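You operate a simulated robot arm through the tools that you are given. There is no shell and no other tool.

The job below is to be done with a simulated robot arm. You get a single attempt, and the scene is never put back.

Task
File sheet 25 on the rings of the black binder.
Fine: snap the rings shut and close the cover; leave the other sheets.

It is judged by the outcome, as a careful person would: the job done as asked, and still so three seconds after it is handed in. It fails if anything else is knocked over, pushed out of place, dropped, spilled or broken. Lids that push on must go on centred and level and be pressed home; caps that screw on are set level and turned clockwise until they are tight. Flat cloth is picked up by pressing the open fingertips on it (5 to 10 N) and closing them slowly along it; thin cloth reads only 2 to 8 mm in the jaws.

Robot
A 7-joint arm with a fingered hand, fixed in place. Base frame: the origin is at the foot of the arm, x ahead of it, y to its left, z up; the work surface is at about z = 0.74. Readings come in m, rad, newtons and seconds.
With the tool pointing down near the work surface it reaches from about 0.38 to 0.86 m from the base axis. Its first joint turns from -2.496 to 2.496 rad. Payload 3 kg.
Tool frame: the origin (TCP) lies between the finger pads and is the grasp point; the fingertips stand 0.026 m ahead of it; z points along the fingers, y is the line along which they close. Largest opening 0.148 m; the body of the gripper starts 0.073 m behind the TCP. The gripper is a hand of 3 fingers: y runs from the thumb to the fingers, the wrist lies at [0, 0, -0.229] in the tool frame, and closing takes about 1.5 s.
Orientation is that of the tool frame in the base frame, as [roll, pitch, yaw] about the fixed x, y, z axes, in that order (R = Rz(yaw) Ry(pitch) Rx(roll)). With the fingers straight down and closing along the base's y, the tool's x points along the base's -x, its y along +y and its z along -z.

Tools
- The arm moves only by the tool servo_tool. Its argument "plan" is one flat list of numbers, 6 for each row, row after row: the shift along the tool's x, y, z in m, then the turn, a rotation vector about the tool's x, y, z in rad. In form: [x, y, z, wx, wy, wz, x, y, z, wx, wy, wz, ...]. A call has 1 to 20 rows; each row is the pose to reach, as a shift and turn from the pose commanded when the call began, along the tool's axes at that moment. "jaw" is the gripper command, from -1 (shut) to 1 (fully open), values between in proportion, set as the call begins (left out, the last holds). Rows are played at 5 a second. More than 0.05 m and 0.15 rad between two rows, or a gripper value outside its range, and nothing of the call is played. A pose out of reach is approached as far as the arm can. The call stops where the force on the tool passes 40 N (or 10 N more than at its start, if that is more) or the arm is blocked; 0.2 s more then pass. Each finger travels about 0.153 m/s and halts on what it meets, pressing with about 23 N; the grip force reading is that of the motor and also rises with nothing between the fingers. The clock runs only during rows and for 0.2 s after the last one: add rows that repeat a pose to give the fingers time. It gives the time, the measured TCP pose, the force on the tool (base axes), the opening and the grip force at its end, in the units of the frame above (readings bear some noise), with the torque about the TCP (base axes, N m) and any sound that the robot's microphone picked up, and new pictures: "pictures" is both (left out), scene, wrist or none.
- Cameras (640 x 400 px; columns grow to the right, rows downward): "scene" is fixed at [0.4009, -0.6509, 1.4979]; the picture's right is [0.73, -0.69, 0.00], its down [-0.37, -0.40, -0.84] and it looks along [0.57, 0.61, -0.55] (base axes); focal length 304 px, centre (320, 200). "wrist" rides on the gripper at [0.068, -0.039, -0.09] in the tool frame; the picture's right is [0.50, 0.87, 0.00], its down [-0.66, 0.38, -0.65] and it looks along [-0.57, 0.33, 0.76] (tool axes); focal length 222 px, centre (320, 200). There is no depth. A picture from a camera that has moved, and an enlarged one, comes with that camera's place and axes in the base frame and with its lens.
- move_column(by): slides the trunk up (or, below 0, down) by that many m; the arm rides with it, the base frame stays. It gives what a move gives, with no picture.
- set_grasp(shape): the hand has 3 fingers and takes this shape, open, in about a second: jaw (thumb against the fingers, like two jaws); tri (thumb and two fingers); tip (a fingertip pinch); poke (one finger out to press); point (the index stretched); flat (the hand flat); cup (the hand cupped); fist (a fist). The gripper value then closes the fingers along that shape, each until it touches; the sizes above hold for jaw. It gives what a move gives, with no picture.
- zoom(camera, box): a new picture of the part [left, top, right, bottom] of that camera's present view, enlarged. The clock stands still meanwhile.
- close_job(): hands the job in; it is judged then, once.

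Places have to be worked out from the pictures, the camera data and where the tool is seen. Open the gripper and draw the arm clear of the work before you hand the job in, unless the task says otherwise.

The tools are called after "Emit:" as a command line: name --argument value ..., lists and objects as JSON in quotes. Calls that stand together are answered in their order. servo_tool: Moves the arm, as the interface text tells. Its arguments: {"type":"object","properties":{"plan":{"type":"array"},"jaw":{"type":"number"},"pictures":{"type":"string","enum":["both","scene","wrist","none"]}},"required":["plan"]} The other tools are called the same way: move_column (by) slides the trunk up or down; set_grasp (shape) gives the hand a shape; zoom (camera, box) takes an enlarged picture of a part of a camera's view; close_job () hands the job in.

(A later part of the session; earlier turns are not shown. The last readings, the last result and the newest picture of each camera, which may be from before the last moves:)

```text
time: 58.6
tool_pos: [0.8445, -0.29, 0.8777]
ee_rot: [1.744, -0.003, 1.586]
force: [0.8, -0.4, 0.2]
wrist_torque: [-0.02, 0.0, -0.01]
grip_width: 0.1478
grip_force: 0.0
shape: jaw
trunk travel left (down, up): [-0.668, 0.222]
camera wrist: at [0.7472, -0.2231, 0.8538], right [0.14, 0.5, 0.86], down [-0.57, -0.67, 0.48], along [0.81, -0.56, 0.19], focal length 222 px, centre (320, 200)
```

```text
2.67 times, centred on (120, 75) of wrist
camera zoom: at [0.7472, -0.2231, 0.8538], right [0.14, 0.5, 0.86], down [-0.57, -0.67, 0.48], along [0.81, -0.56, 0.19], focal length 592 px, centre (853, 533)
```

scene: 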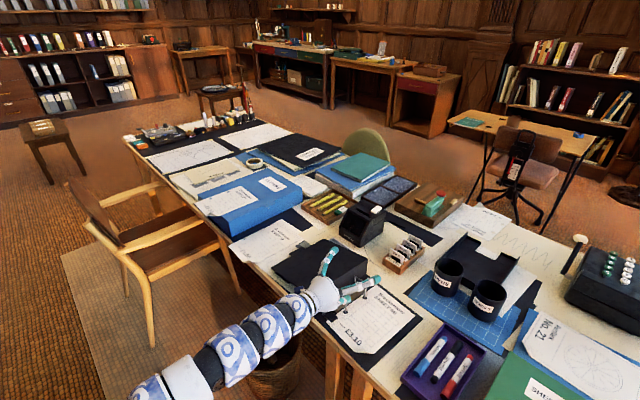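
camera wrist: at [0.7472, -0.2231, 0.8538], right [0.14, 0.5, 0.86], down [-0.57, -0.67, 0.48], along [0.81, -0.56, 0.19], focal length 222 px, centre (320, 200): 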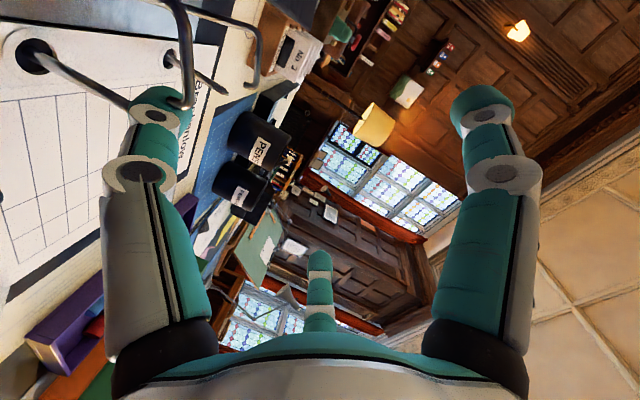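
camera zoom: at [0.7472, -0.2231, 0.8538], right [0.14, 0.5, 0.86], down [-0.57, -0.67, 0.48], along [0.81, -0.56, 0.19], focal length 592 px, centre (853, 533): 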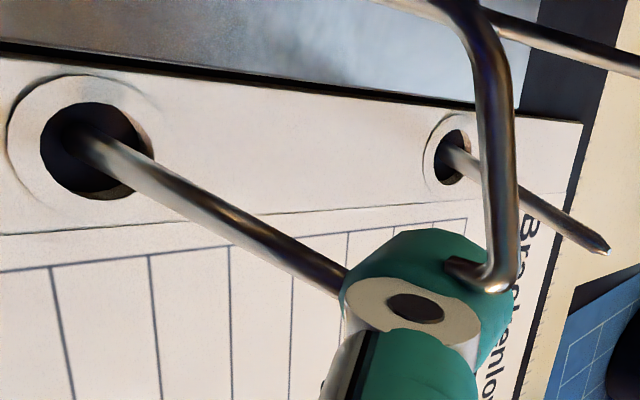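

The arch is opening: its tips have separated from the posts, the knob has risen, and the binder hasn't moved. I'll keep pushing left another 3.5 cm with a slight rise.

Emit:
servo_tool --plan '[0.009, 0.004, 0, 0, 0, 0, 0.018, 0.006, 0, 0, 0, 0, 0.027, 0.006, 0, 0, 0, 0, 0.035, 0.006, 0, 0, 0, 0]'

Emit:
zoom --camera "scene" --box '[310, 250, 410, 340]'

Emit:
zoom --camera "wrist" --box '[0, 0, 240, 150]'

```text
time: 59.6
tool_pos: [0.8443, -0.2559, 0.8822]
ee_rot: [1.746, -0.002, 1.586]
force: [0.7, 0.0, -0.6]
wrist_torque: [0.02, 0.0, 0.03]
grip_width: 0.1478
grip_force: 0.1
shape: jaw
trunk travel left (down, up): [-0.668, 0.222]
camera wrist: at [0.7471, -0.188, 0.8585], right [0.14, 0.5, 0.85], down [-0.57, -0.67, 0.48], along [0.81, -0.56, 0.19], focal length 222 px, centre (320, 200)
```

scene: 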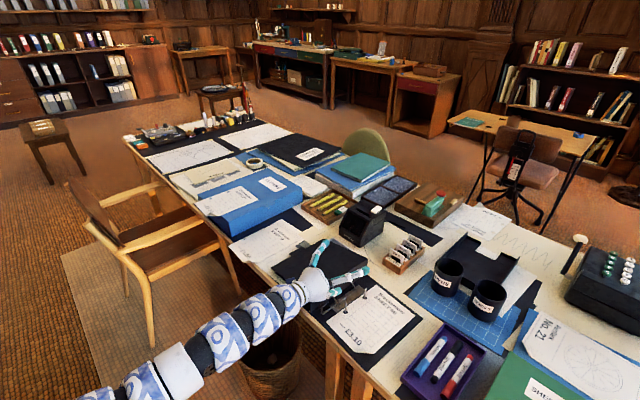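
wrist: 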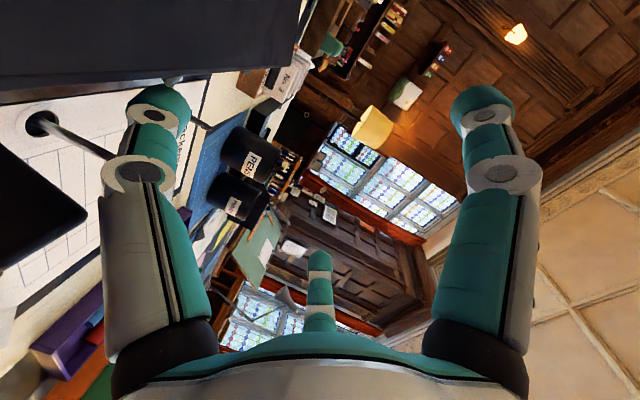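

```text
4.44 times, centred on (360, 295) of scene
camera zoom: at [0.4009, -0.6509, 1.4979], right [0.73, -0.69, 0.0], down [-0.37, -0.4, -0.84], along [0.57, 0.61, -0.55], focal length 1353 px, centre (142, -222)
```

zoom: 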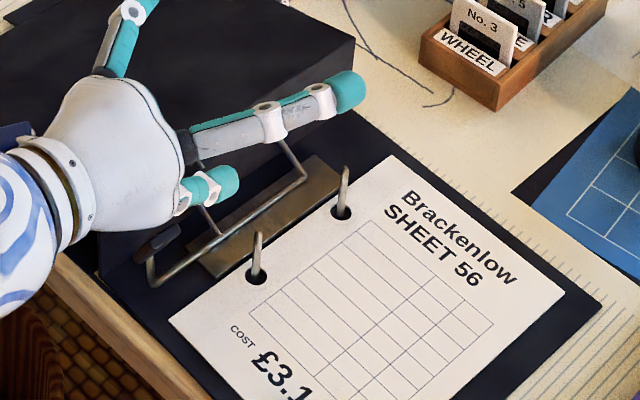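

```text
2.67 times, centred on (120, 75) of wrist
camera zoom: at [0.7471, -0.188, 0.8585], right [0.14, 0.5, 0.85], down [-0.57, -0.67, 0.48], along [0.81, -0.56, 0.19], focal length 592 px, centre (853, 533)
```

zoom: 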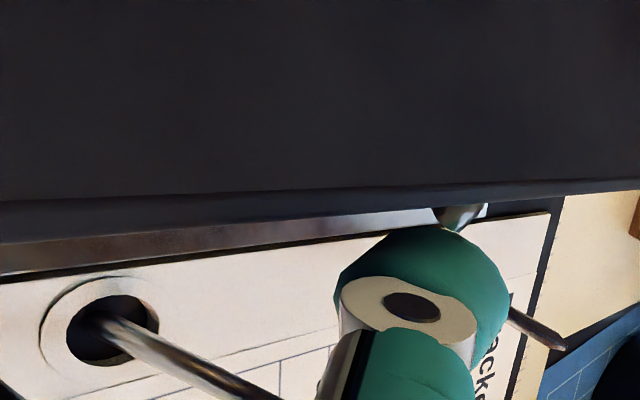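

The lever has swung fully open: arches to the left, and both posts stand free with tapered tops. I'll raise the hand and withdraw, then check that it stays open.

Emit:
servo_tool --plan '[0, 0.03, 0, 0, 0, 0, 0, 0.06, -0.02, 0, 0, 0, 0, 0.07, -0.06, 0, 0, 0, 0, 0.07, -0.1, 0, 0, 0, 0, 0.07, -0.14, 0, 0, 0, 0, 0.07, -0.15, 0, 0, 0]'

Emit:
zoom --camera "scene" --box '[290, 220, 430, 360]'

Emit:
zoom --camera "scene" --box '[325, 275, 385, 320]'

```text
time: 61.0
tool_pos: [0.7082, -0.2552, 0.9779]
ee_rot: [1.744, -0.003, 1.583]
force: [-0.1, -0.2, -0.8]
wrist_torque: [0.01, 0.02, -0.01]
grip_width: 0.1481
grip_force: 0.1
shape: jaw
trunk travel left (down, up): [-0.668, 0.222]
camera wrist: at [0.6117, -0.1894, 0.9535], right [0.14, 0.5, 0.86], down [-0.57, -0.67, 0.48], along [0.81, -0.56, 0.19], focal length 222 px, centre (320, 200)
```

scene: 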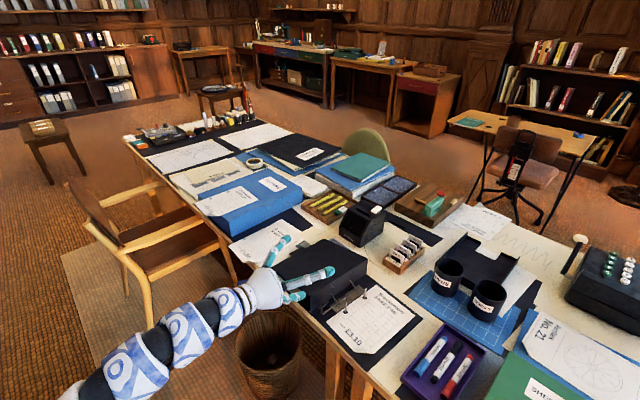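
wrist: 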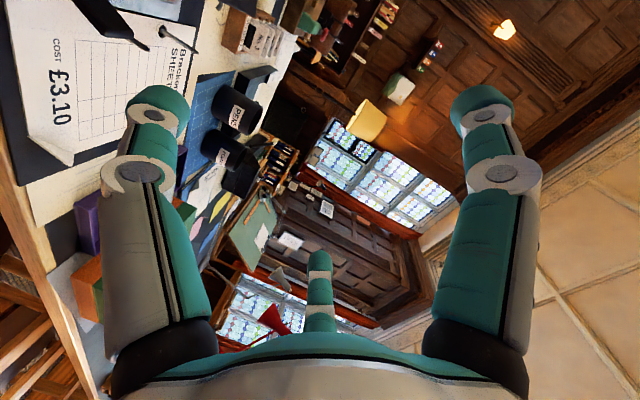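

```text
2.86 times, centred on (360, 290) of scene
camera zoom: at [0.4009, -0.6509, 1.4979], right [0.73, -0.69, 0.0], down [-0.37, -0.4, -0.84], along [0.57, 0.61, -0.55], focal length 870 px, centre (206, -57)
```

zoom: 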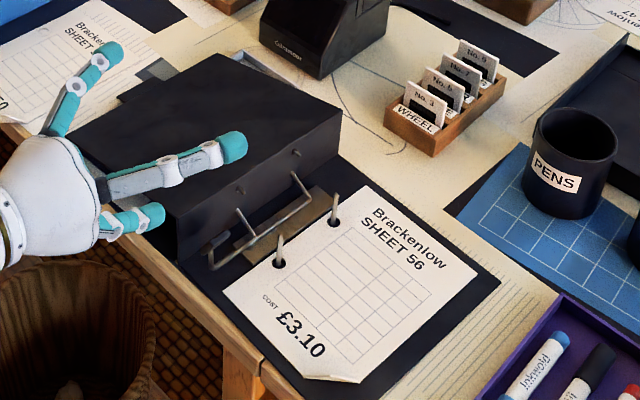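

```text
8.89 times, centred on (355, 298) of scene
camera zoom: at [0.4009, -0.6509, 1.4979], right [0.73, -0.69, 0.0], down [-0.37, -0.4, -0.84], along [0.57, 0.61, -0.55], focal length 2705 px, centre (9, -667)
```

zoom: 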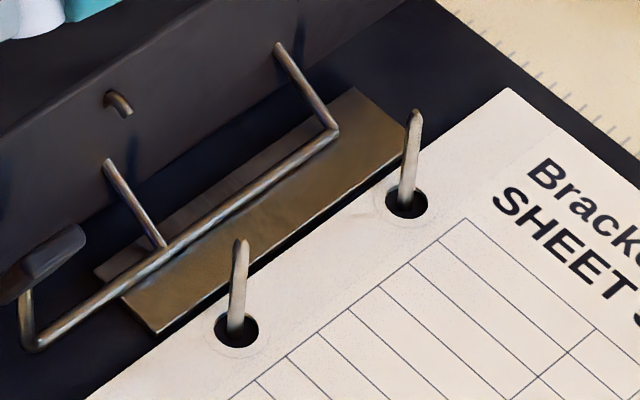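

The rings stay open. Next is sheet 25. I'll sweep the hand in an arc over the desk (z≈1.0, keeping about 0.83 m from the base) to the left side, near the LETTERS box.

Emit:
servo_tool --plan '[0.0397, 0.0164, 0.025, 0, 0, 0, 0.0794, 0.0306, 0.0484, 0, 0, 0, 0.1211, 0.0442, 0.0689, 0, 0, 0, 0.1638, 0.0526, 0.0883, 0, 0, 0, 0.2086, 0.0603, 0.1038, 0, 0, 0, 0.2535, 0.062, 0.1142, 0, 0, 0, 0.2985, 0.0624, 0.1168, 0, 0, 0, 0.3435, 0.0615, 0.1123, 0, 0, 0, 0.3887, 0.0598, 0.1031, 0, 0, 0, 0.4339, 0.0522, 0.0896, 0, 0, 0, 0.4761, 0.0393, 0.0743, 0, 0, 0, 0.5163, 0.026, 0.0568, 0, 0, 0, 0.5566, 0.0124, 0.0373, 0, 0, 0, 0.5929, -0.0064, 0.0177, 0, 0, 0, 0.6201, -0.0241, 0.0039, 0, 0, 0, 0.6201, -0.0241, 0.0039, 0, 0, 0]'

```text
time: 64.4
tool_pos: [0.7003, 0.3625, 0.9558]
ee_rot: [1.743, -0.002, 1.584]
force: [0.1, 0.0, -0.9]
wrist_torque: [-0.02, -0.03, 0.02]
grip_width: 0.1477
grip_force: 0.0
shape: jaw
trunk travel left (down, up): [-0.668, 0.222]
camera wrist: at [0.6039, 0.4294, 0.9319], right [0.14, 0.5, 0.86], down [-0.57, -0.67, 0.48], along [0.81, -0.56, 0.19], focal length 222 px, centre (320, 200)
```

scene: 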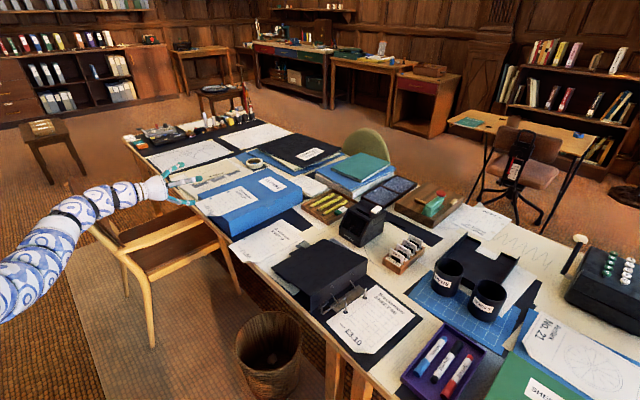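
wrist: 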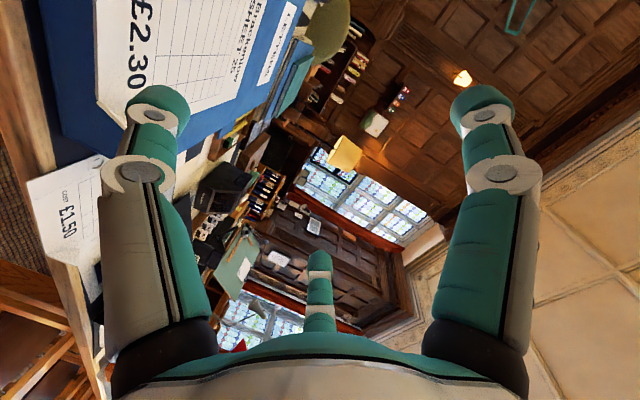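

Arrived with perfect tracking; sheet 25 is right ahead. I'll roll the hand back to thumb-on-top, which gives the camera a downward view for threading the holes, and narrow the jaws to 6 cm.

Emit:
servo_tool --plan '[0, 0.015, 0, 0, 0, -0.143, 0, 0.03, 0, 0, 0, -0.286, 0, 0.03, 0, 0, 0, -0.428, 0, 0.03, 0, 0, 0, -0.571, 0, 0.03, 0, 0, 0, -0.714, 0, 0.03, 0, 0, 0, -0.857, 0, 0.03, 0, 0, 0, -1.0, 0, 0.03, 0, 0, 0, -1.142, 0, 0.03, 0, 0, 0, -1.285, 0, 0.03, 0, 0, 0, -1.428, 0, 0.03, 0, 0, 0, -1.571]' --jaw -0.19 --pictures "none"

Emit:
servo_tool --plan '[0, 0, 0, 0, 0, -0.143, 0, 0, 0, 0, 0, -0.286, 0, 0, 0, 0, 0, -0.428, 0, 0, 0, 0, 0, -0.571, 0, 0, 0, 0, 0, -0.714, 0, 0, 0, 0, 0, -0.857, 0, 0, 0, 0, 0, -1.0, 0, 0, 0, 0, 0, -1.142, 0, 0, 0, 0, 0, -1.285, 0, 0, 0, 0, 0, -1.428, 0, 0, 0, 0, 0, -1.571]'

Emit:
zoom --camera "wrist" --box '[200, 0, 520, 200]'

Emit:
zoom --camera "scene" --box '[150, 140, 300, 240]'

```text
time: 66.8
tool_pos: [0.7046, 0.3626, 0.9854]
ee_rot: [3.132, 1.398, -3.14]
force: [0.1, -0.6, -0.3]
wrist_torque: [-0.03, 0.01, -0.02]
grip_width: 0.0601
grip_force: 0.1
shape: jaw
trunk travel left (down, up): [-0.668, 0.222]
```

```text
time: 69.2
tool_pos: [0.7044, 0.3635, 0.9867]
ee_rot: [-1.743, 0.001, -1.555]
force: [0.3, 1.2, -0.5]
wrist_torque: [0.01, 0.05, 0.02]
grip_width: 0.0603
grip_force: 0.0
shape: jaw
trunk travel left (down, up): [-0.668, 0.222]
camera wrist: at [0.6226, 0.2938, 1.0375], right [-0.14, -0.5, -0.85], down [-0.72, 0.65, -0.26], along [0.68, 0.58, -0.45], focal length 222 px, centre (320, 200)
```

scene: 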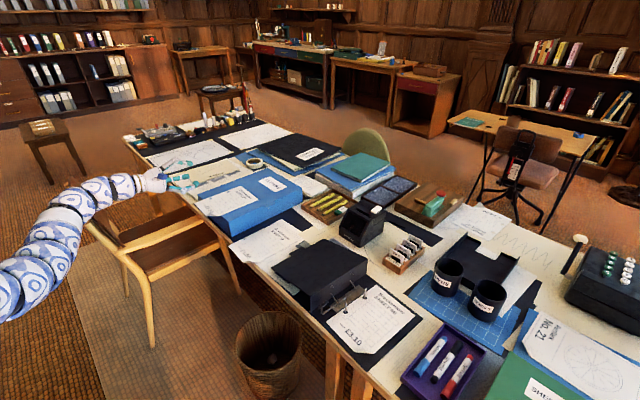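
wrist: 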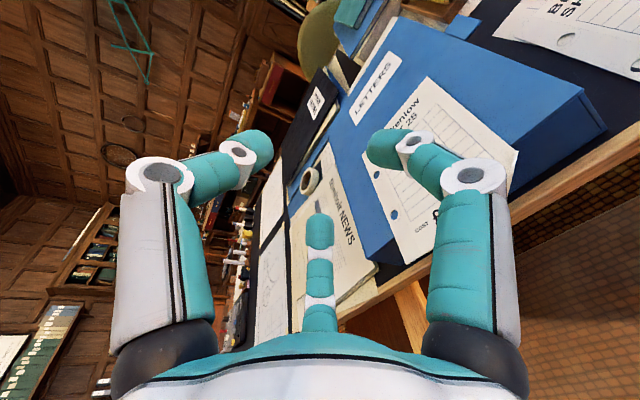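

```text
2.00 times, centred on (360, 100) of wrist
camera zoom: at [0.6226, 0.2938, 1.0375], right [-0.14, -0.5, -0.85], down [-0.72, 0.65, -0.26], along [0.68, 0.58, -0.45], focal length 444 px, centre (240, 400)
```

zoom: 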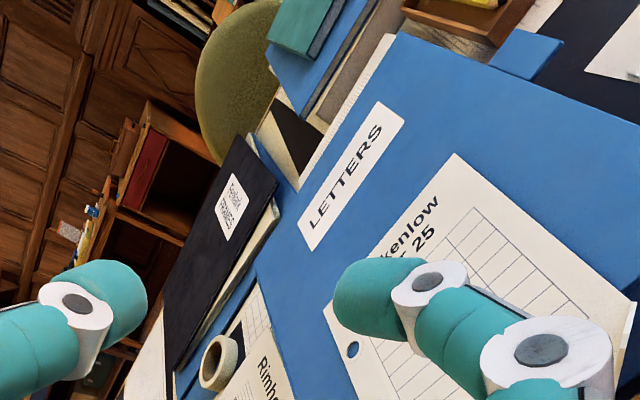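

```text
4.00 times, centred on (225, 190) of scene
camera zoom: at [0.4009, -0.6509, 1.4979], right [0.73, -0.69, 0.0], down [-0.37, -0.4, -0.84], along [0.57, 0.61, -0.55], focal length 1217 px, centre (700, 240)
```

zoom: 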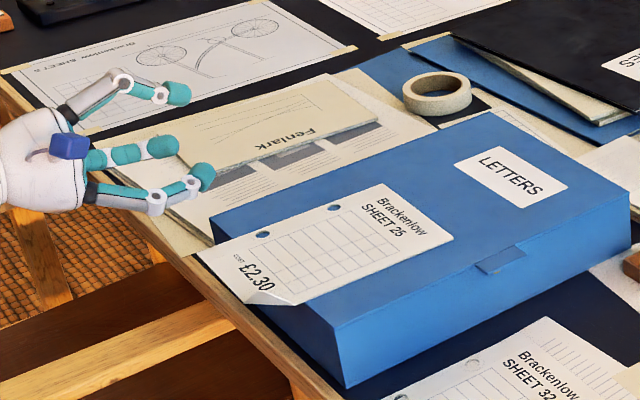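

The wrist and scene estimates of the sheet agree to within a centimetre (near edge x≈0.727, y≈0.284–0.434, z≈0.82). I'll level the hand and drop to the sheet's height, staying in front of its overhanging edge.

Emit:
servo_tool --plan '[-0.0013, 0.0317, 0.0006, 0.0342, 0, 0, -0.0027, 0.0634, 0.0012, 0.0684, 0, 0, -0.004, 0.0952, 0.0018, 0.1026, 0, 0, -0.0054, 0.1269, 0.0024, 0.1368, 0, 0, -0.0067, 0.1586, 0.003, 0.171, 0, 0, -0.0067, 0.1586, 0.003, 0.171, 0, 0]'

Emit:
zoom --camera "wrist" --box '[180, 20, 500, 220]'

Emit:
zoom --camera "scene" --box '[160, 160, 280, 250]'

```text
time: 70.6
tool_pos: [0.6771, 0.3641, 0.8374]
ee_rot: [-1.572, 0.004, -1.555]
force: [1.0, -0.1, 0.1]
wrist_torque: [0.02, 0.02, -0.02]
grip_width: 0.0597
grip_force: 0.1
shape: jaw
out of reach, approached as far as the arm can: row 5, 6
trunk travel left (down, up): [-0.668, 0.222]
camera wrist: at [0.5871, 0.2952, 0.8757], right [0.01, -0.5, -0.87], down [-0.66, 0.65, -0.38], along [0.75, 0.58, -0.33], focal length 222 px, centre (320, 200)
```

scene: 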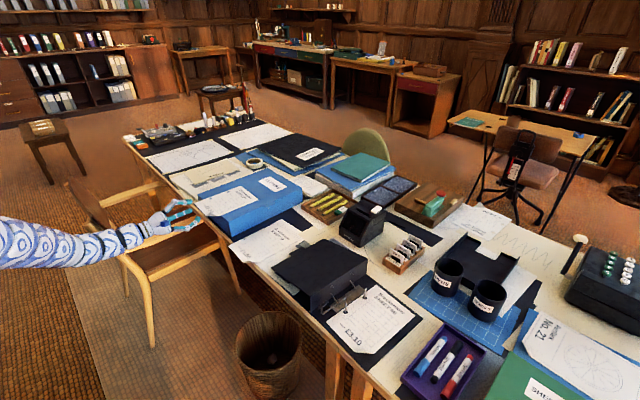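
wrist: 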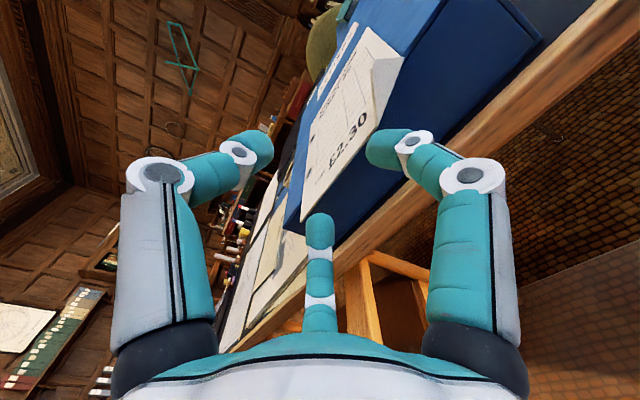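

```text
2.00 times, centred on (340, 120) of wrist
camera zoom: at [0.5871, 0.2952, 0.8757], right [0.01, -0.5, -0.87], down [-0.66, 0.65, -0.38], along [0.75, 0.58, -0.33], focal length 444 px, centre (280, 360)
```

zoom: 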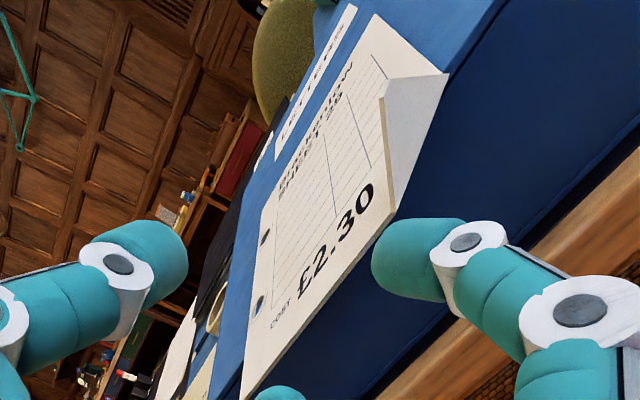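

```text
4.44 times, centred on (220, 205) of scene
camera zoom: at [0.4009, -0.6509, 1.4979], right [0.73, -0.69, 0.0], down [-0.37, -0.4, -0.84], along [0.57, 0.61, -0.55], focal length 1353 px, centre (764, 178)
```

zoom: 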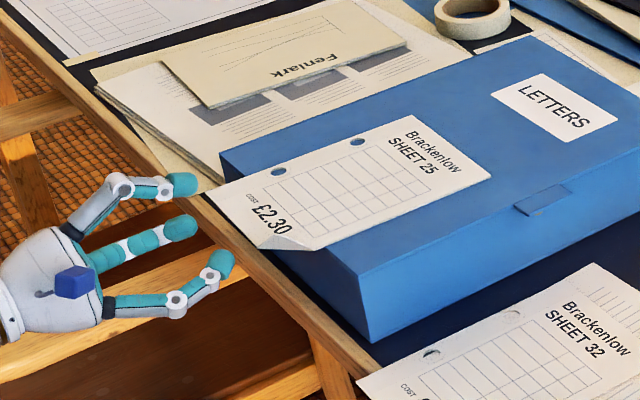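

The sheet's near edge is at x≈0.727, z≈0.817, nicely between the thumb and the lower fingers once I drop 2 cm. I'll lower, then slide the open fingers over the edge without touching the box.

Emit:
servo_tool --plan '[-0.003, 0.01, 0.0, 0, 0, 0, -0.006, 0.0199, 0.0, 0, 0, 0, -0.006, 0.0199, 0.02, 0, 0, 0, -0.006, 0.0199, 0.038, 0, 0, 0, -0.006, 0.0199, 0.053, 0, 0, 0, -0.006, 0.0199, 0.053, 0, 0, 0]'

Emit:
zoom --camera "wrist" --box '[180, 60, 500, 260]'

Emit:
zoom --camera "scene" --box '[160, 160, 280, 250]'

```text
time: 72.0
tool_pos: [0.7019, 0.3553, 0.8449]
ee_rot: [-1.573, 0.003, -1.558]
force: [-0.7, 0.0, 0.4]
wrist_torque: [-0.04, 0.01, 0.0]
grip_width: 0.06
grip_force: 0.1
shape: jaw
out of reach, approached as far as the arm can: row 1, 2, 3, 4, 5, 6
trunk travel left (down, up): [-0.668, 0.222]
camera wrist: at [0.6124, 0.2863, 0.8825], right [0.01, -0.5, -0.87], down [-0.66, 0.65, -0.38], along [0.75, 0.58, -0.33], focal length 222 px, centre (320, 200)
```

scene: 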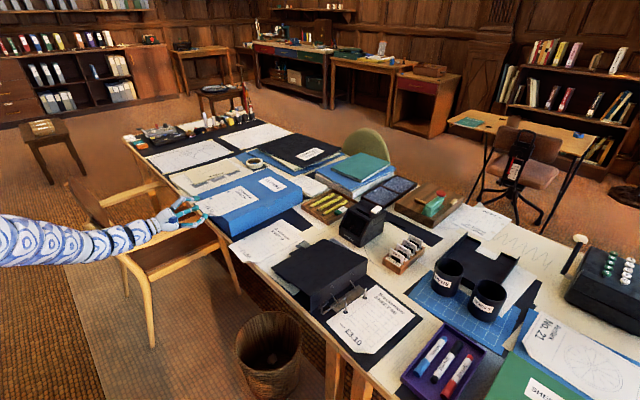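
wrist: 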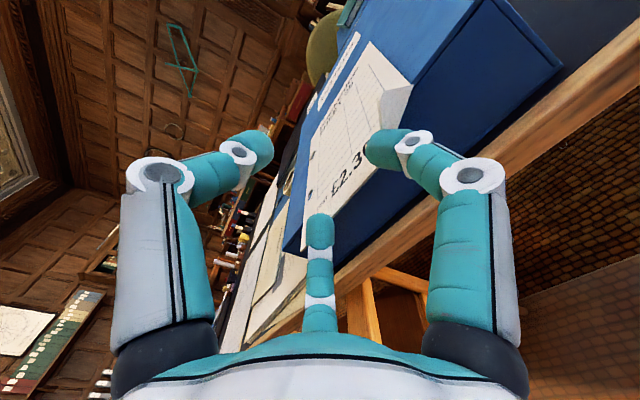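

```text
2.00 times, centred on (340, 160) of wrist
camera zoom: at [0.6124, 0.2863, 0.8825], right [0.01, -0.5, -0.87], down [-0.66, 0.65, -0.38], along [0.75, 0.58, -0.33], focal length 444 px, centre (280, 280)
```

zoom: 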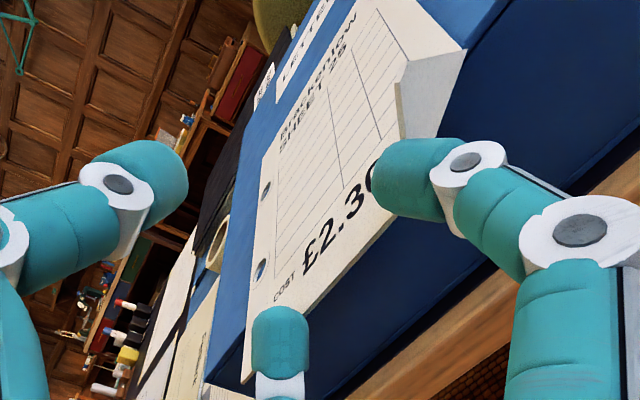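

```text
4.44 times, centred on (220, 205) of scene
camera zoom: at [0.4009, -0.6509, 1.4979], right [0.73, -0.69, 0.0], down [-0.37, -0.4, -0.84], along [0.57, 0.61, -0.55], focal length 1353 px, centre (764, 178)
```

zoom: 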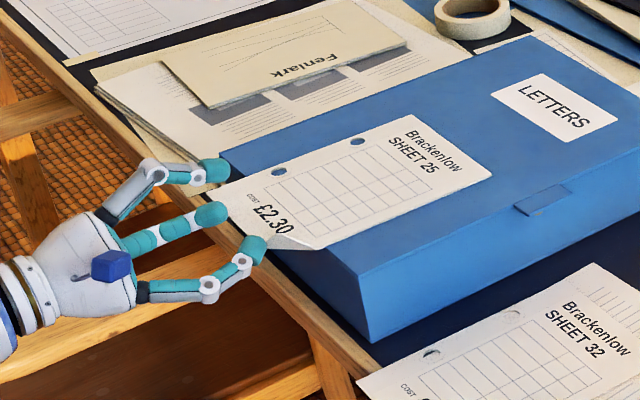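

The arm can't get lower in this posture, but the trunk can: I'll back off 2.5 cm from the sheet edge and lower the trunk a few centimetres.

Emit:
servo_tool --plan '[0, 0, -0.012, 0, 0, 0, 0, 0, -0.025, 0, 0, 0, 0, 0, -0.025, 0, 0, 0]' --pictures "none"

Emit:
move_column --by -0.03

```text
time: 72.8
tool_pos: [0.6768, 0.3554, 0.8443]
ee_rot: [-1.574, 0.005, -1.556]
force: [0.0, -0.3, -0.2]
wrist_torque: [-0.01, 0.0, 0.0]
grip_width: 0.0601
grip_force: 0.1
shape: jaw
trunk travel left (down, up): [-0.668, 0.222]
```

```text
time: 73.5
tool_pos: [0.6761, 0.3559, 0.8146]
ee_rot: [-1.572, 0.005, -1.557]
force: [-0.5, 0.3, -0.1]
wrist_torque: [0.02, 0.0, -0.01]
grip_width: 0.06
grip_force: 0.1
shape: jaw
trunk travel left (down, up): [-0.638, 0.252]
```

That brought the TCP to z=0.815. To leave margin for the forward move, I'll lower the trunk 4 cm more, then raise the hand back to sheet height and advance.

Emit:
move_column --by -0.04

Emit:
servo_tool --plan '[-0.005, -0.02, 0, 0, 0, 0, -0.01, -0.041, 0, 0, 0, 0, -0.014, -0.0425, 0.012, 0, 0, 0, -0.014, -0.0425, 0.012, 0, 0, 0]'

Emit:
zoom --camera "wrist" --box '[180, 60, 500, 260]'

```text
time: 74.4
tool_pos: [0.676, 0.3564, 0.7739]
ee_rot: [-1.572, 0.004, -1.556]
force: [0.2, -0.4, 0.3]
wrist_torque: [0.04, -0.03, 0.0]
grip_width: 0.0596
grip_force: 0.0
shape: jaw
trunk travel left (down, up): [-0.598, 0.292]
```

```text
time: 75.4
tool_pos: [0.6873, 0.3678, 0.8163]
ee_rot: [-1.573, 0.004, -1.557]
force: [-0.2, 1.2, -1.3]
wrist_torque: [0.04, 0.01, -0.01]
grip_width: 0.0601
grip_force: 0.0
shape: jaw
trunk travel left (down, up): [-0.598, 0.292]
camera wrist: at [0.5977, 0.2998, 0.8547], right [0.01, -0.5, -0.87], down [-0.66, 0.65, -0.38], along [0.75, 0.58, -0.33], focal length 222 px, centre (320, 200)
```

scene: 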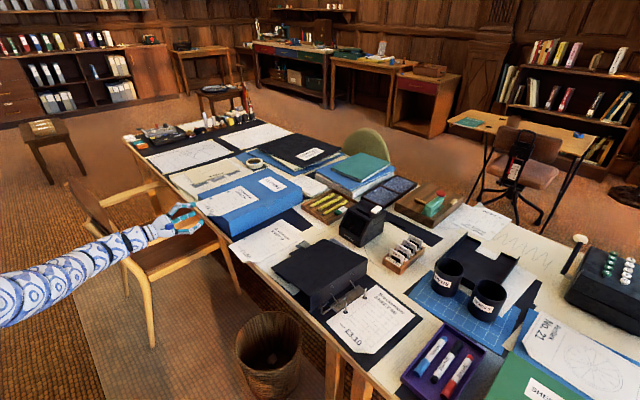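
wrist: 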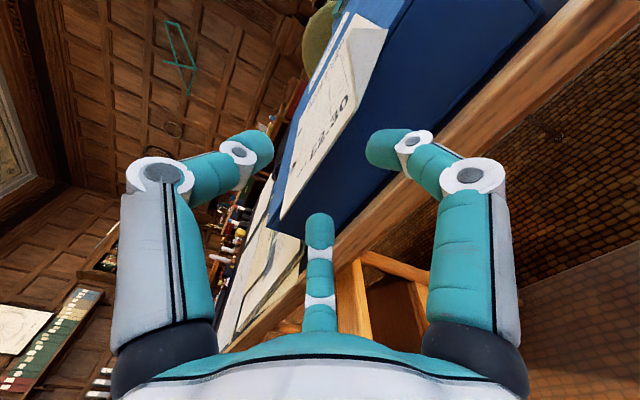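

```text
2.00 times, centred on (340, 160) of wrist
camera zoom: at [0.5977, 0.2998, 0.8547], right [0.01, -0.5, -0.87], down [-0.66, 0.65, -0.38], along [0.75, 0.58, -0.33], focal length 444 px, centre (280, 280)
```

zoom: 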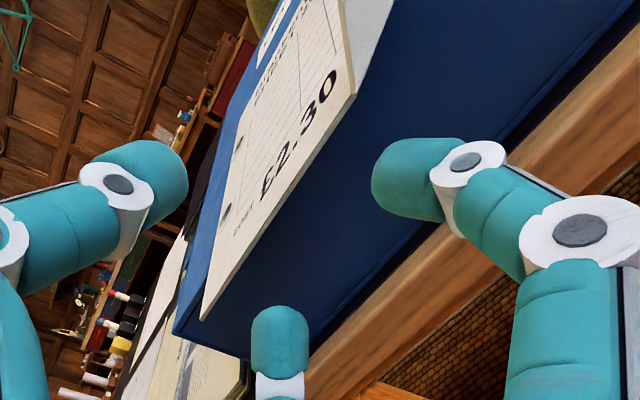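

The sheet's edge (z≈0.815) is now exactly between thumb and fingers. Sliding forward 4.3 cm over it.

Emit:
servo_tool --plan '[0, 0, 0.015, 0, 0, 0, 0, 0, 0.03, 0, 0, 0, 0, 0, 0.043, 0, 0, 0, 0, 0, 0.043, 0, 0, 0]'

Emit:
zoom --camera "wrist" --box '[180, 60, 500, 260]'

Emit:
zoom --camera "scene" --box '[160, 160, 280, 250]'

```text
time: 76.4
tool_pos: [0.7314, 0.3709, 0.8161]
ee_rot: [-1.574, 0.004, -1.556]
force: [-0.3, 0.0, 0.1]
wrist_torque: [0.0, 0.02, -0.02]
grip_width: 0.0601
grip_force: 0.1
shape: jaw
trunk travel left (down, up): [-0.598, 0.292]
camera wrist: at [0.6409, 0.3015, 0.854], right [0.01, -0.5, -0.87], down [-0.66, 0.65, -0.37], along [0.75, 0.58, -0.33], focal length 222 px, centre (320, 200)
```

scene: 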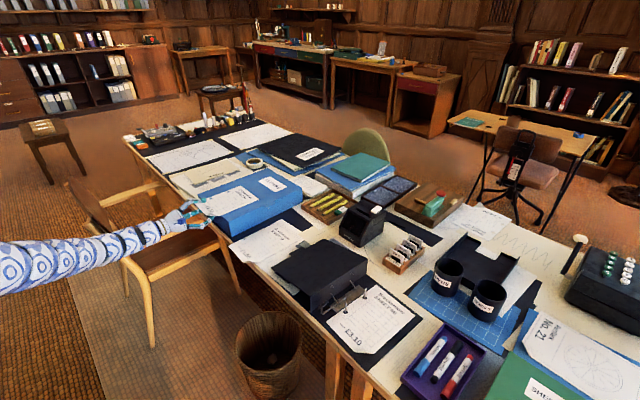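
wrist: 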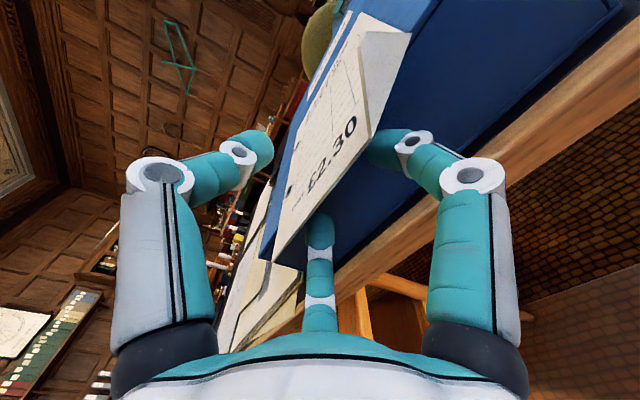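

```text
2.00 times, centred on (340, 160) of wrist
camera zoom: at [0.6409, 0.3015, 0.854], right [0.01, -0.5, -0.87], down [-0.66, 0.65, -0.37], along [0.75, 0.58, -0.33], focal length 444 px, centre (280, 280)
```

zoom: 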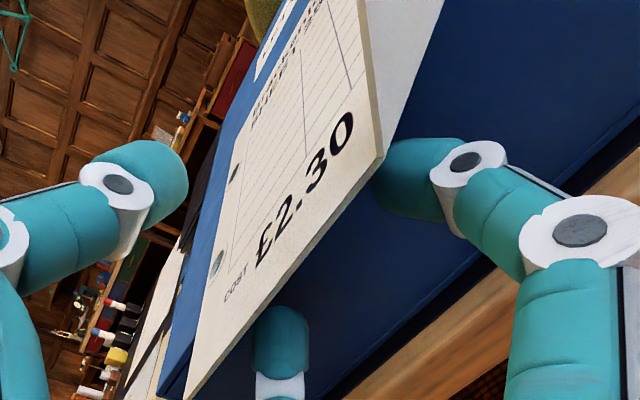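

```text
4.44 times, centred on (220, 205) of scene
camera zoom: at [0.4009, -0.6509, 1.4979], right [0.73, -0.69, 0.0], down [-0.37, -0.4, -0.84], along [0.57, 0.61, -0.55], focal length 1353 px, centre (764, 178)
```

zoom: 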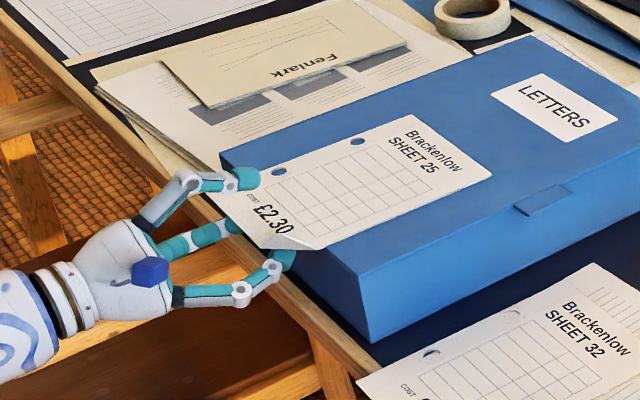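

The thumb is above and both fingers below the overhanging edge. Closing to pinch the paper.

Emit:
servo_tool --plan '[0, 0, 0, 0, 0, 0, 0, 0, 0, 0, 0, 0, 0, 0, 0, 0, 0, 0, 0, 0, 0, 0, 0, 0, 0, 0, 0, 0, 0, 0]' --jaw -1

Emit:
zoom --camera "wrist" --box '[180, 60, 500, 260]'

Emit:
zoom --camera "scene" --box '[160, 160, 280, 250]'

```text
time: 77.6
tool_pos: [0.7314, 0.37, 0.8166]
ee_rot: [-1.57, 0.003, -1.557]
force: [0.1, -0.3, 0.3]
wrist_torque: [-0.02, -0.01, 0.02]
grip_width: 0.0016
grip_force: 23.5
shape: jaw
trunk travel left (down, up): [-0.598, 0.292]
camera wrist: at [0.641, 0.3015, 0.8543], right [0.01, -0.5, -0.87], down [-0.66, 0.65, -0.37], along [0.75, 0.58, -0.33], focal length 222 px, centre (320, 200)
```

scene: 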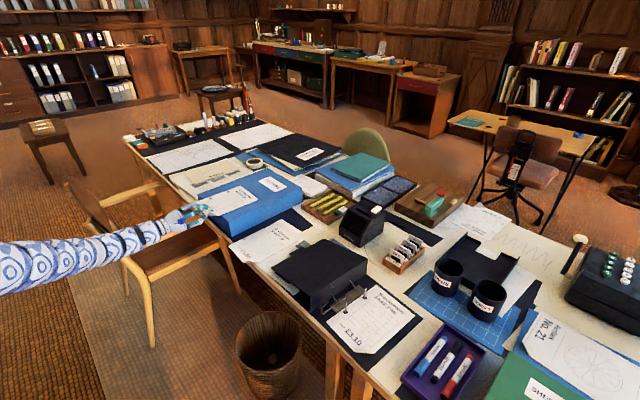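
wrist: 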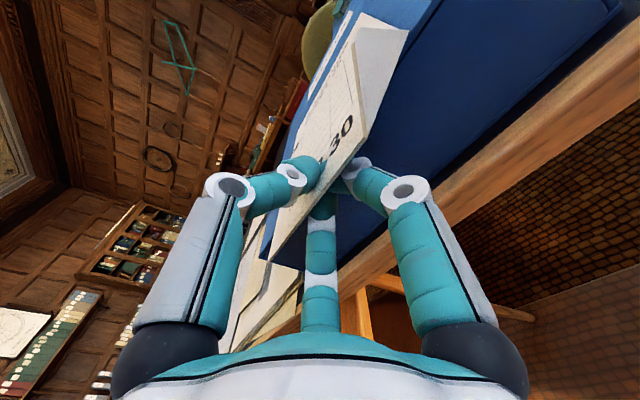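

```text
2.00 times, centred on (340, 160) of wrist
camera zoom: at [0.641, 0.3015, 0.8543], right [0.01, -0.5, -0.87], down [-0.66, 0.65, -0.37], along [0.75, 0.58, -0.33], focal length 444 px, centre (280, 280)
```

zoom: 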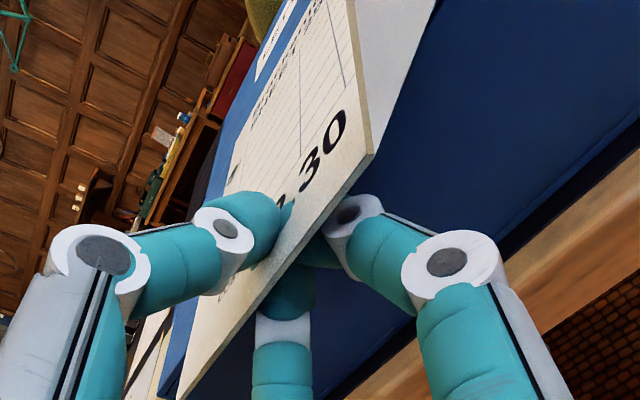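

```text
4.44 times, centred on (220, 205) of scene
camera zoom: at [0.4009, -0.6509, 1.4979], right [0.73, -0.69, 0.0], down [-0.37, -0.4, -0.84], along [0.57, 0.61, -0.55], focal length 1353 px, centre (764, 178)
```

zoom: 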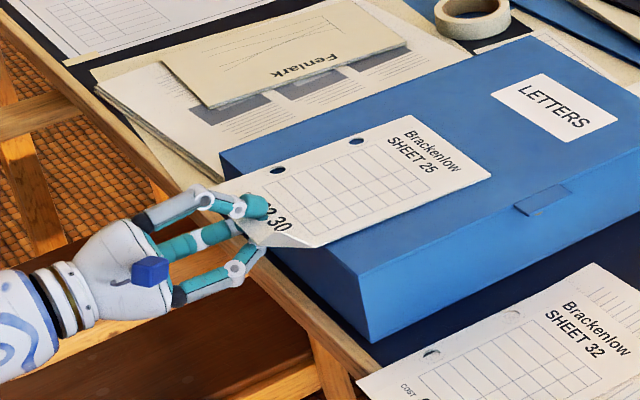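

Gripped (1.6 mm between the pads). Lifting straight up 8 cm.

Emit:
servo_tool --plan '[0, -0.02, 0, 0, 0, 0, 0, -0.04, 0, 0, 0, 0, 0, -0.06, 0, 0, 0, 0, 0, -0.08, 0, 0, 0, 0, 0, -0.08, 0, 0, 0, 0]'

Emit:
zoom --camera "wrist" --box '[180, 0, 500, 200]'

Emit:
zoom --camera "scene" --box '[150, 120, 300, 250]'

```text
time: 78.8
tool_pos: [0.7312, 0.37, 0.8976]
ee_rot: [-1.572, 0.004, -1.555]
force: [-0.5, 0.5, -0.3]
wrist_torque: [0.03, 0.05, -0.01]
grip_width: 0.0014
grip_force: 22.8
shape: jaw
trunk travel left (down, up): [-0.598, 0.292]
camera wrist: at [0.6414, 0.3016, 0.9338], right [0.01, -0.5, -0.87], down [-0.66, 0.65, -0.37], along [0.75, 0.58, -0.33], focal length 222 px, centre (320, 200)
```

scene: 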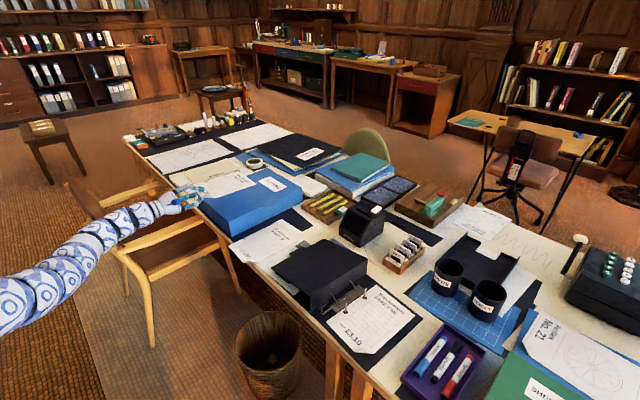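
wrist: 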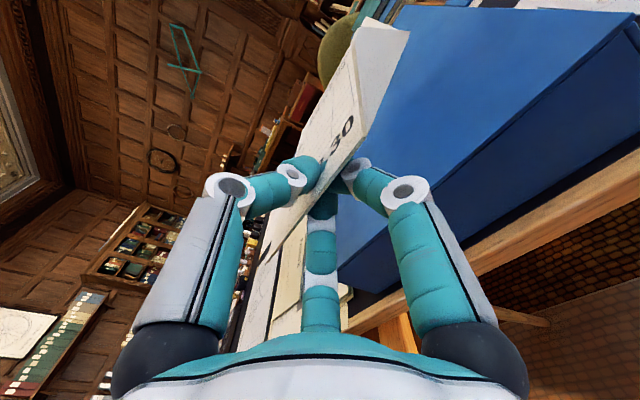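

```text
2.00 times, centred on (340, 100) of wrist
camera zoom: at [0.6414, 0.3016, 0.9338], right [0.01, -0.5, -0.87], down [-0.66, 0.65, -0.37], along [0.75, 0.58, -0.33], focal length 444 px, centre (280, 400)
```

zoom: 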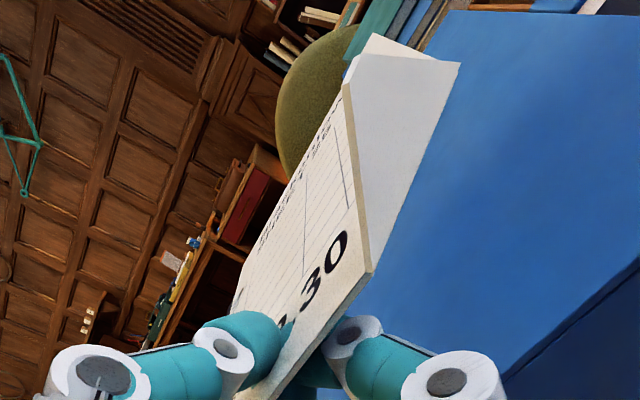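

```text
3.08 times, centred on (225, 185) of scene
camera zoom: at [0.4009, -0.6509, 1.4979], right [0.73, -0.69, 0.0], down [-0.37, -0.4, -0.84], along [0.57, 0.61, -0.55], focal length 936 px, centre (612, 246)
```

zoom: 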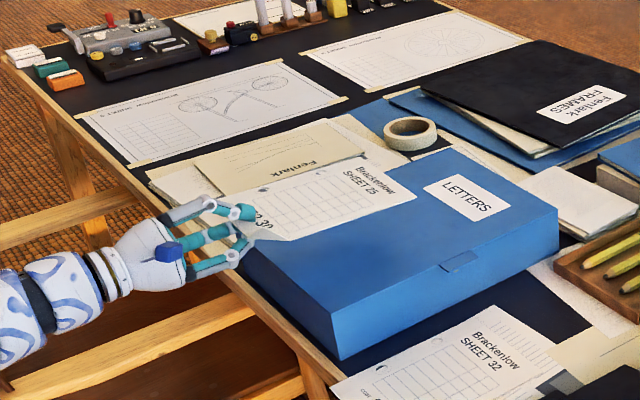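

The sheet comes up flat and stiff in the grip. I'll carry it on the reverse arc over the desk at z≈1.0 toward the binder.

Emit:
servo_tool --plan '[0.035, -0.0324, 0.0002, 0, 0, 0, 0.0702, -0.0621, 0.0097, 0, 0, 0, 0.1104, -0.087, 0.0241, 0, 0, 0, 0.1507, -0.1018, 0.0414, 0, 0, 0, 0.193, -0.1116, 0.0578, 0, 0, 0, 0.2362, -0.1165, 0.0721, 0, 0, 0, 0.2814, -0.1163, 0.0824, 0, 0, 0, 0.3264, -0.1161, 0.0867, 0, 0, 0, 0.3714, -0.1159, 0.086, 0, 0, 0, 0.4164, -0.1157, 0.0802, 0, 0, 0, 0.4612, -0.1156, 0.0685, 0, 0, 0, 0.504, -0.1104, 0.0539, 0, 0, 0, 0.5457, -0.1002, 0.0362, 0, 0, 0, 0.5855, -0.0901, 0.0196, 0, 0, 0, 0.6252, -0.0799, 0.0039, 0, 0, 0, 0.665, -0.0697, -0.0067, 0, 0, 0, 0.703, -0.0646, -0.0123, 0, 0, 0, 0.703, -0.0646, -0.0123, 0, 0, 0]'

Emit:
zoom --camera "scene" --box '[290, 200, 450, 350]'

```text
time: 82.6
tool_pos: [0.7291, -0.3319, 0.9583]
ee_rot: [-1.572, 0.003, -1.555]
force: [-0.5, 0.1, -1.2]
wrist_torque: [0.01, 0.02, 0.02]
grip_width: 0.0014
grip_force: 22.9
shape: jaw
trunk travel left (down, up): [-0.598, 0.292]
camera wrist: at [0.6394, -0.4007, 0.996], right [0.01, -0.5, -0.87], down [-0.66, 0.65, -0.37], along [0.75, 0.58, -0.33], focal length 222 px, centre (320, 200)
```

scene: 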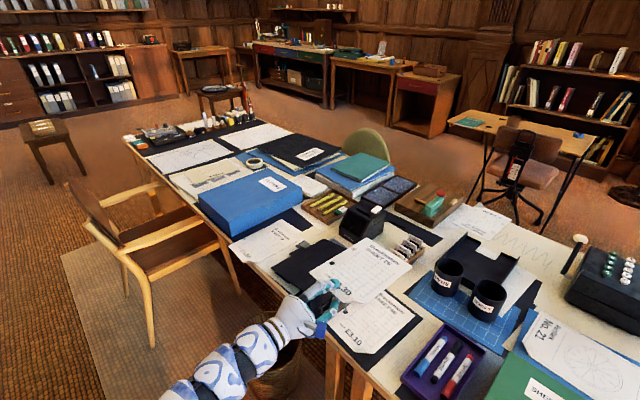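
wrist: 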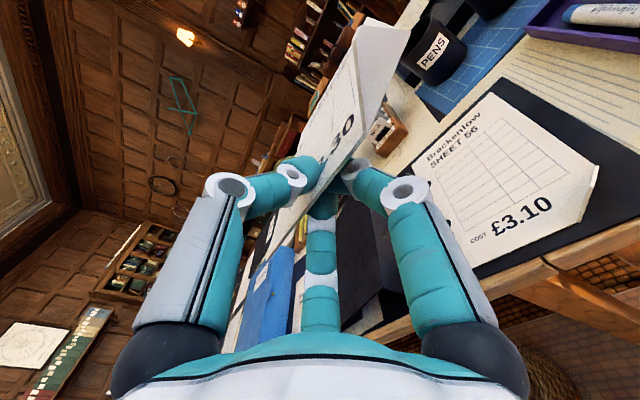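

```text
2.67 times, centred on (370, 275) of scene
camera zoom: at [0.4009, -0.6509, 1.4979], right [0.73, -0.69, 0.0], down [-0.37, -0.4, -0.84], along [0.57, 0.61, -0.55], focal length 812 px, centre (187, 0)
```

zoom: 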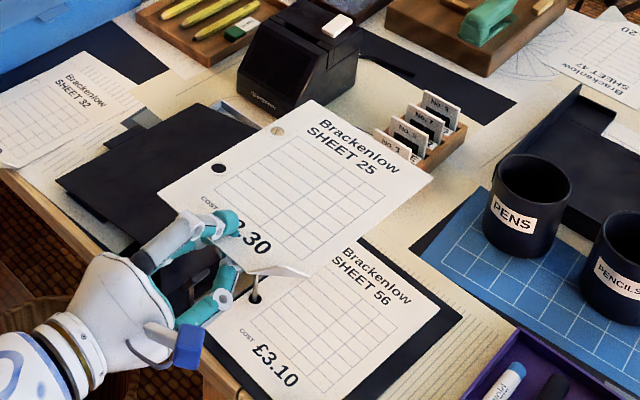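

The sheet is over the binder. From the picture its holes sit about 6 cm ahead and 5.4 cm left of the grip point. I'll move to just above the posts (sheet ~6 cm over them), pitch the hand 8° down and yaw 1.4° to match the binder, then compare holes to posts.

Emit:
servo_tool --plan '[0.0043, 0.0246, 0.0109, -0.035, 0.006, 0, 0.0086, 0.0492, 0.0218, -0.07, 0.012, 0, 0.0129, 0.0738, 0.0326, -0.105, 0.018, 0, 0.0172, 0.0984, 0.0435, -0.14, 0.024, 0, 0.0172, 0.0984, 0.0435, -0.14, 0.024, 0]'

Emit:
zoom --camera "scene" --box '[310, 230, 430, 340]'

Emit:
zoom --camera "wrist" --box '[180, 0, 500, 200]'

```text
time: 83.8
tool_pos: [0.7751, -0.3507, 0.859]
ee_rot: [-1.711, 0.002, -1.581]
force: [-0.1, 0.5, 0.1]
wrist_torque: [-0.03, 0.02, 0.03]
grip_width: 0.0014
grip_force: 23.5
shape: jaw
trunk travel left (down, up): [-0.598, 0.292]
camera wrist: at [0.6904, -0.4178, 0.9096], right [-0.13, -0.5, -0.86], down [-0.69, 0.66, -0.28], along [0.71, 0.56, -0.43], focal length 222 px, centre (320, 200)
```

scene: 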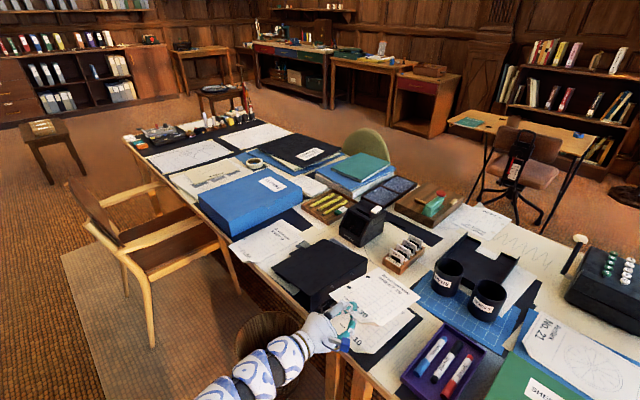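
wrist: 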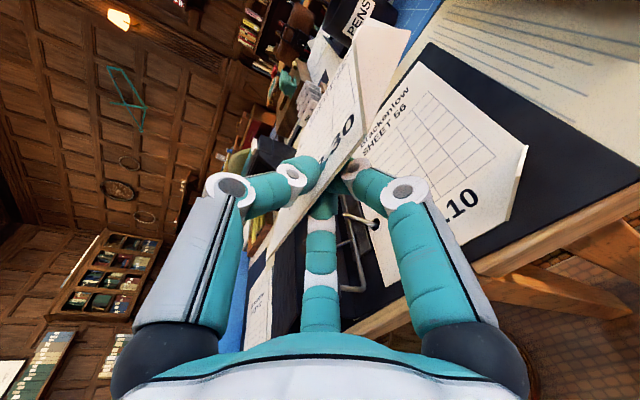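

```text
3.64 times, centred on (370, 285) of scene
camera zoom: at [0.4009, -0.6509, 1.4979], right [0.73, -0.69, 0.0], down [-0.37, -0.4, -0.84], along [0.57, 0.61, -0.55], focal length 1107 px, centre (138, -109)
```

zoom: 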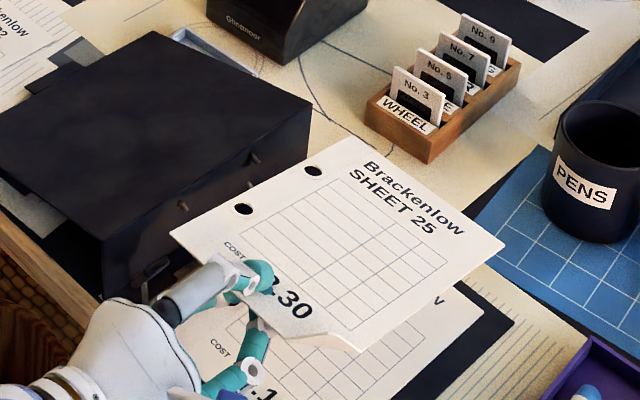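

```text
2.00 times, centred on (340, 100) of wrist
camera zoom: at [0.6904, -0.4178, 0.9096], right [-0.13, -0.5, -0.86], down [-0.69, 0.66, -0.28], along [0.71, 0.56, -0.43], focal length 444 px, centre (280, 400)
```

zoom: 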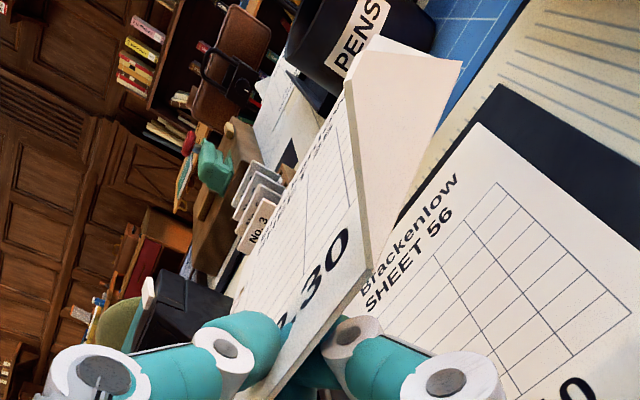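

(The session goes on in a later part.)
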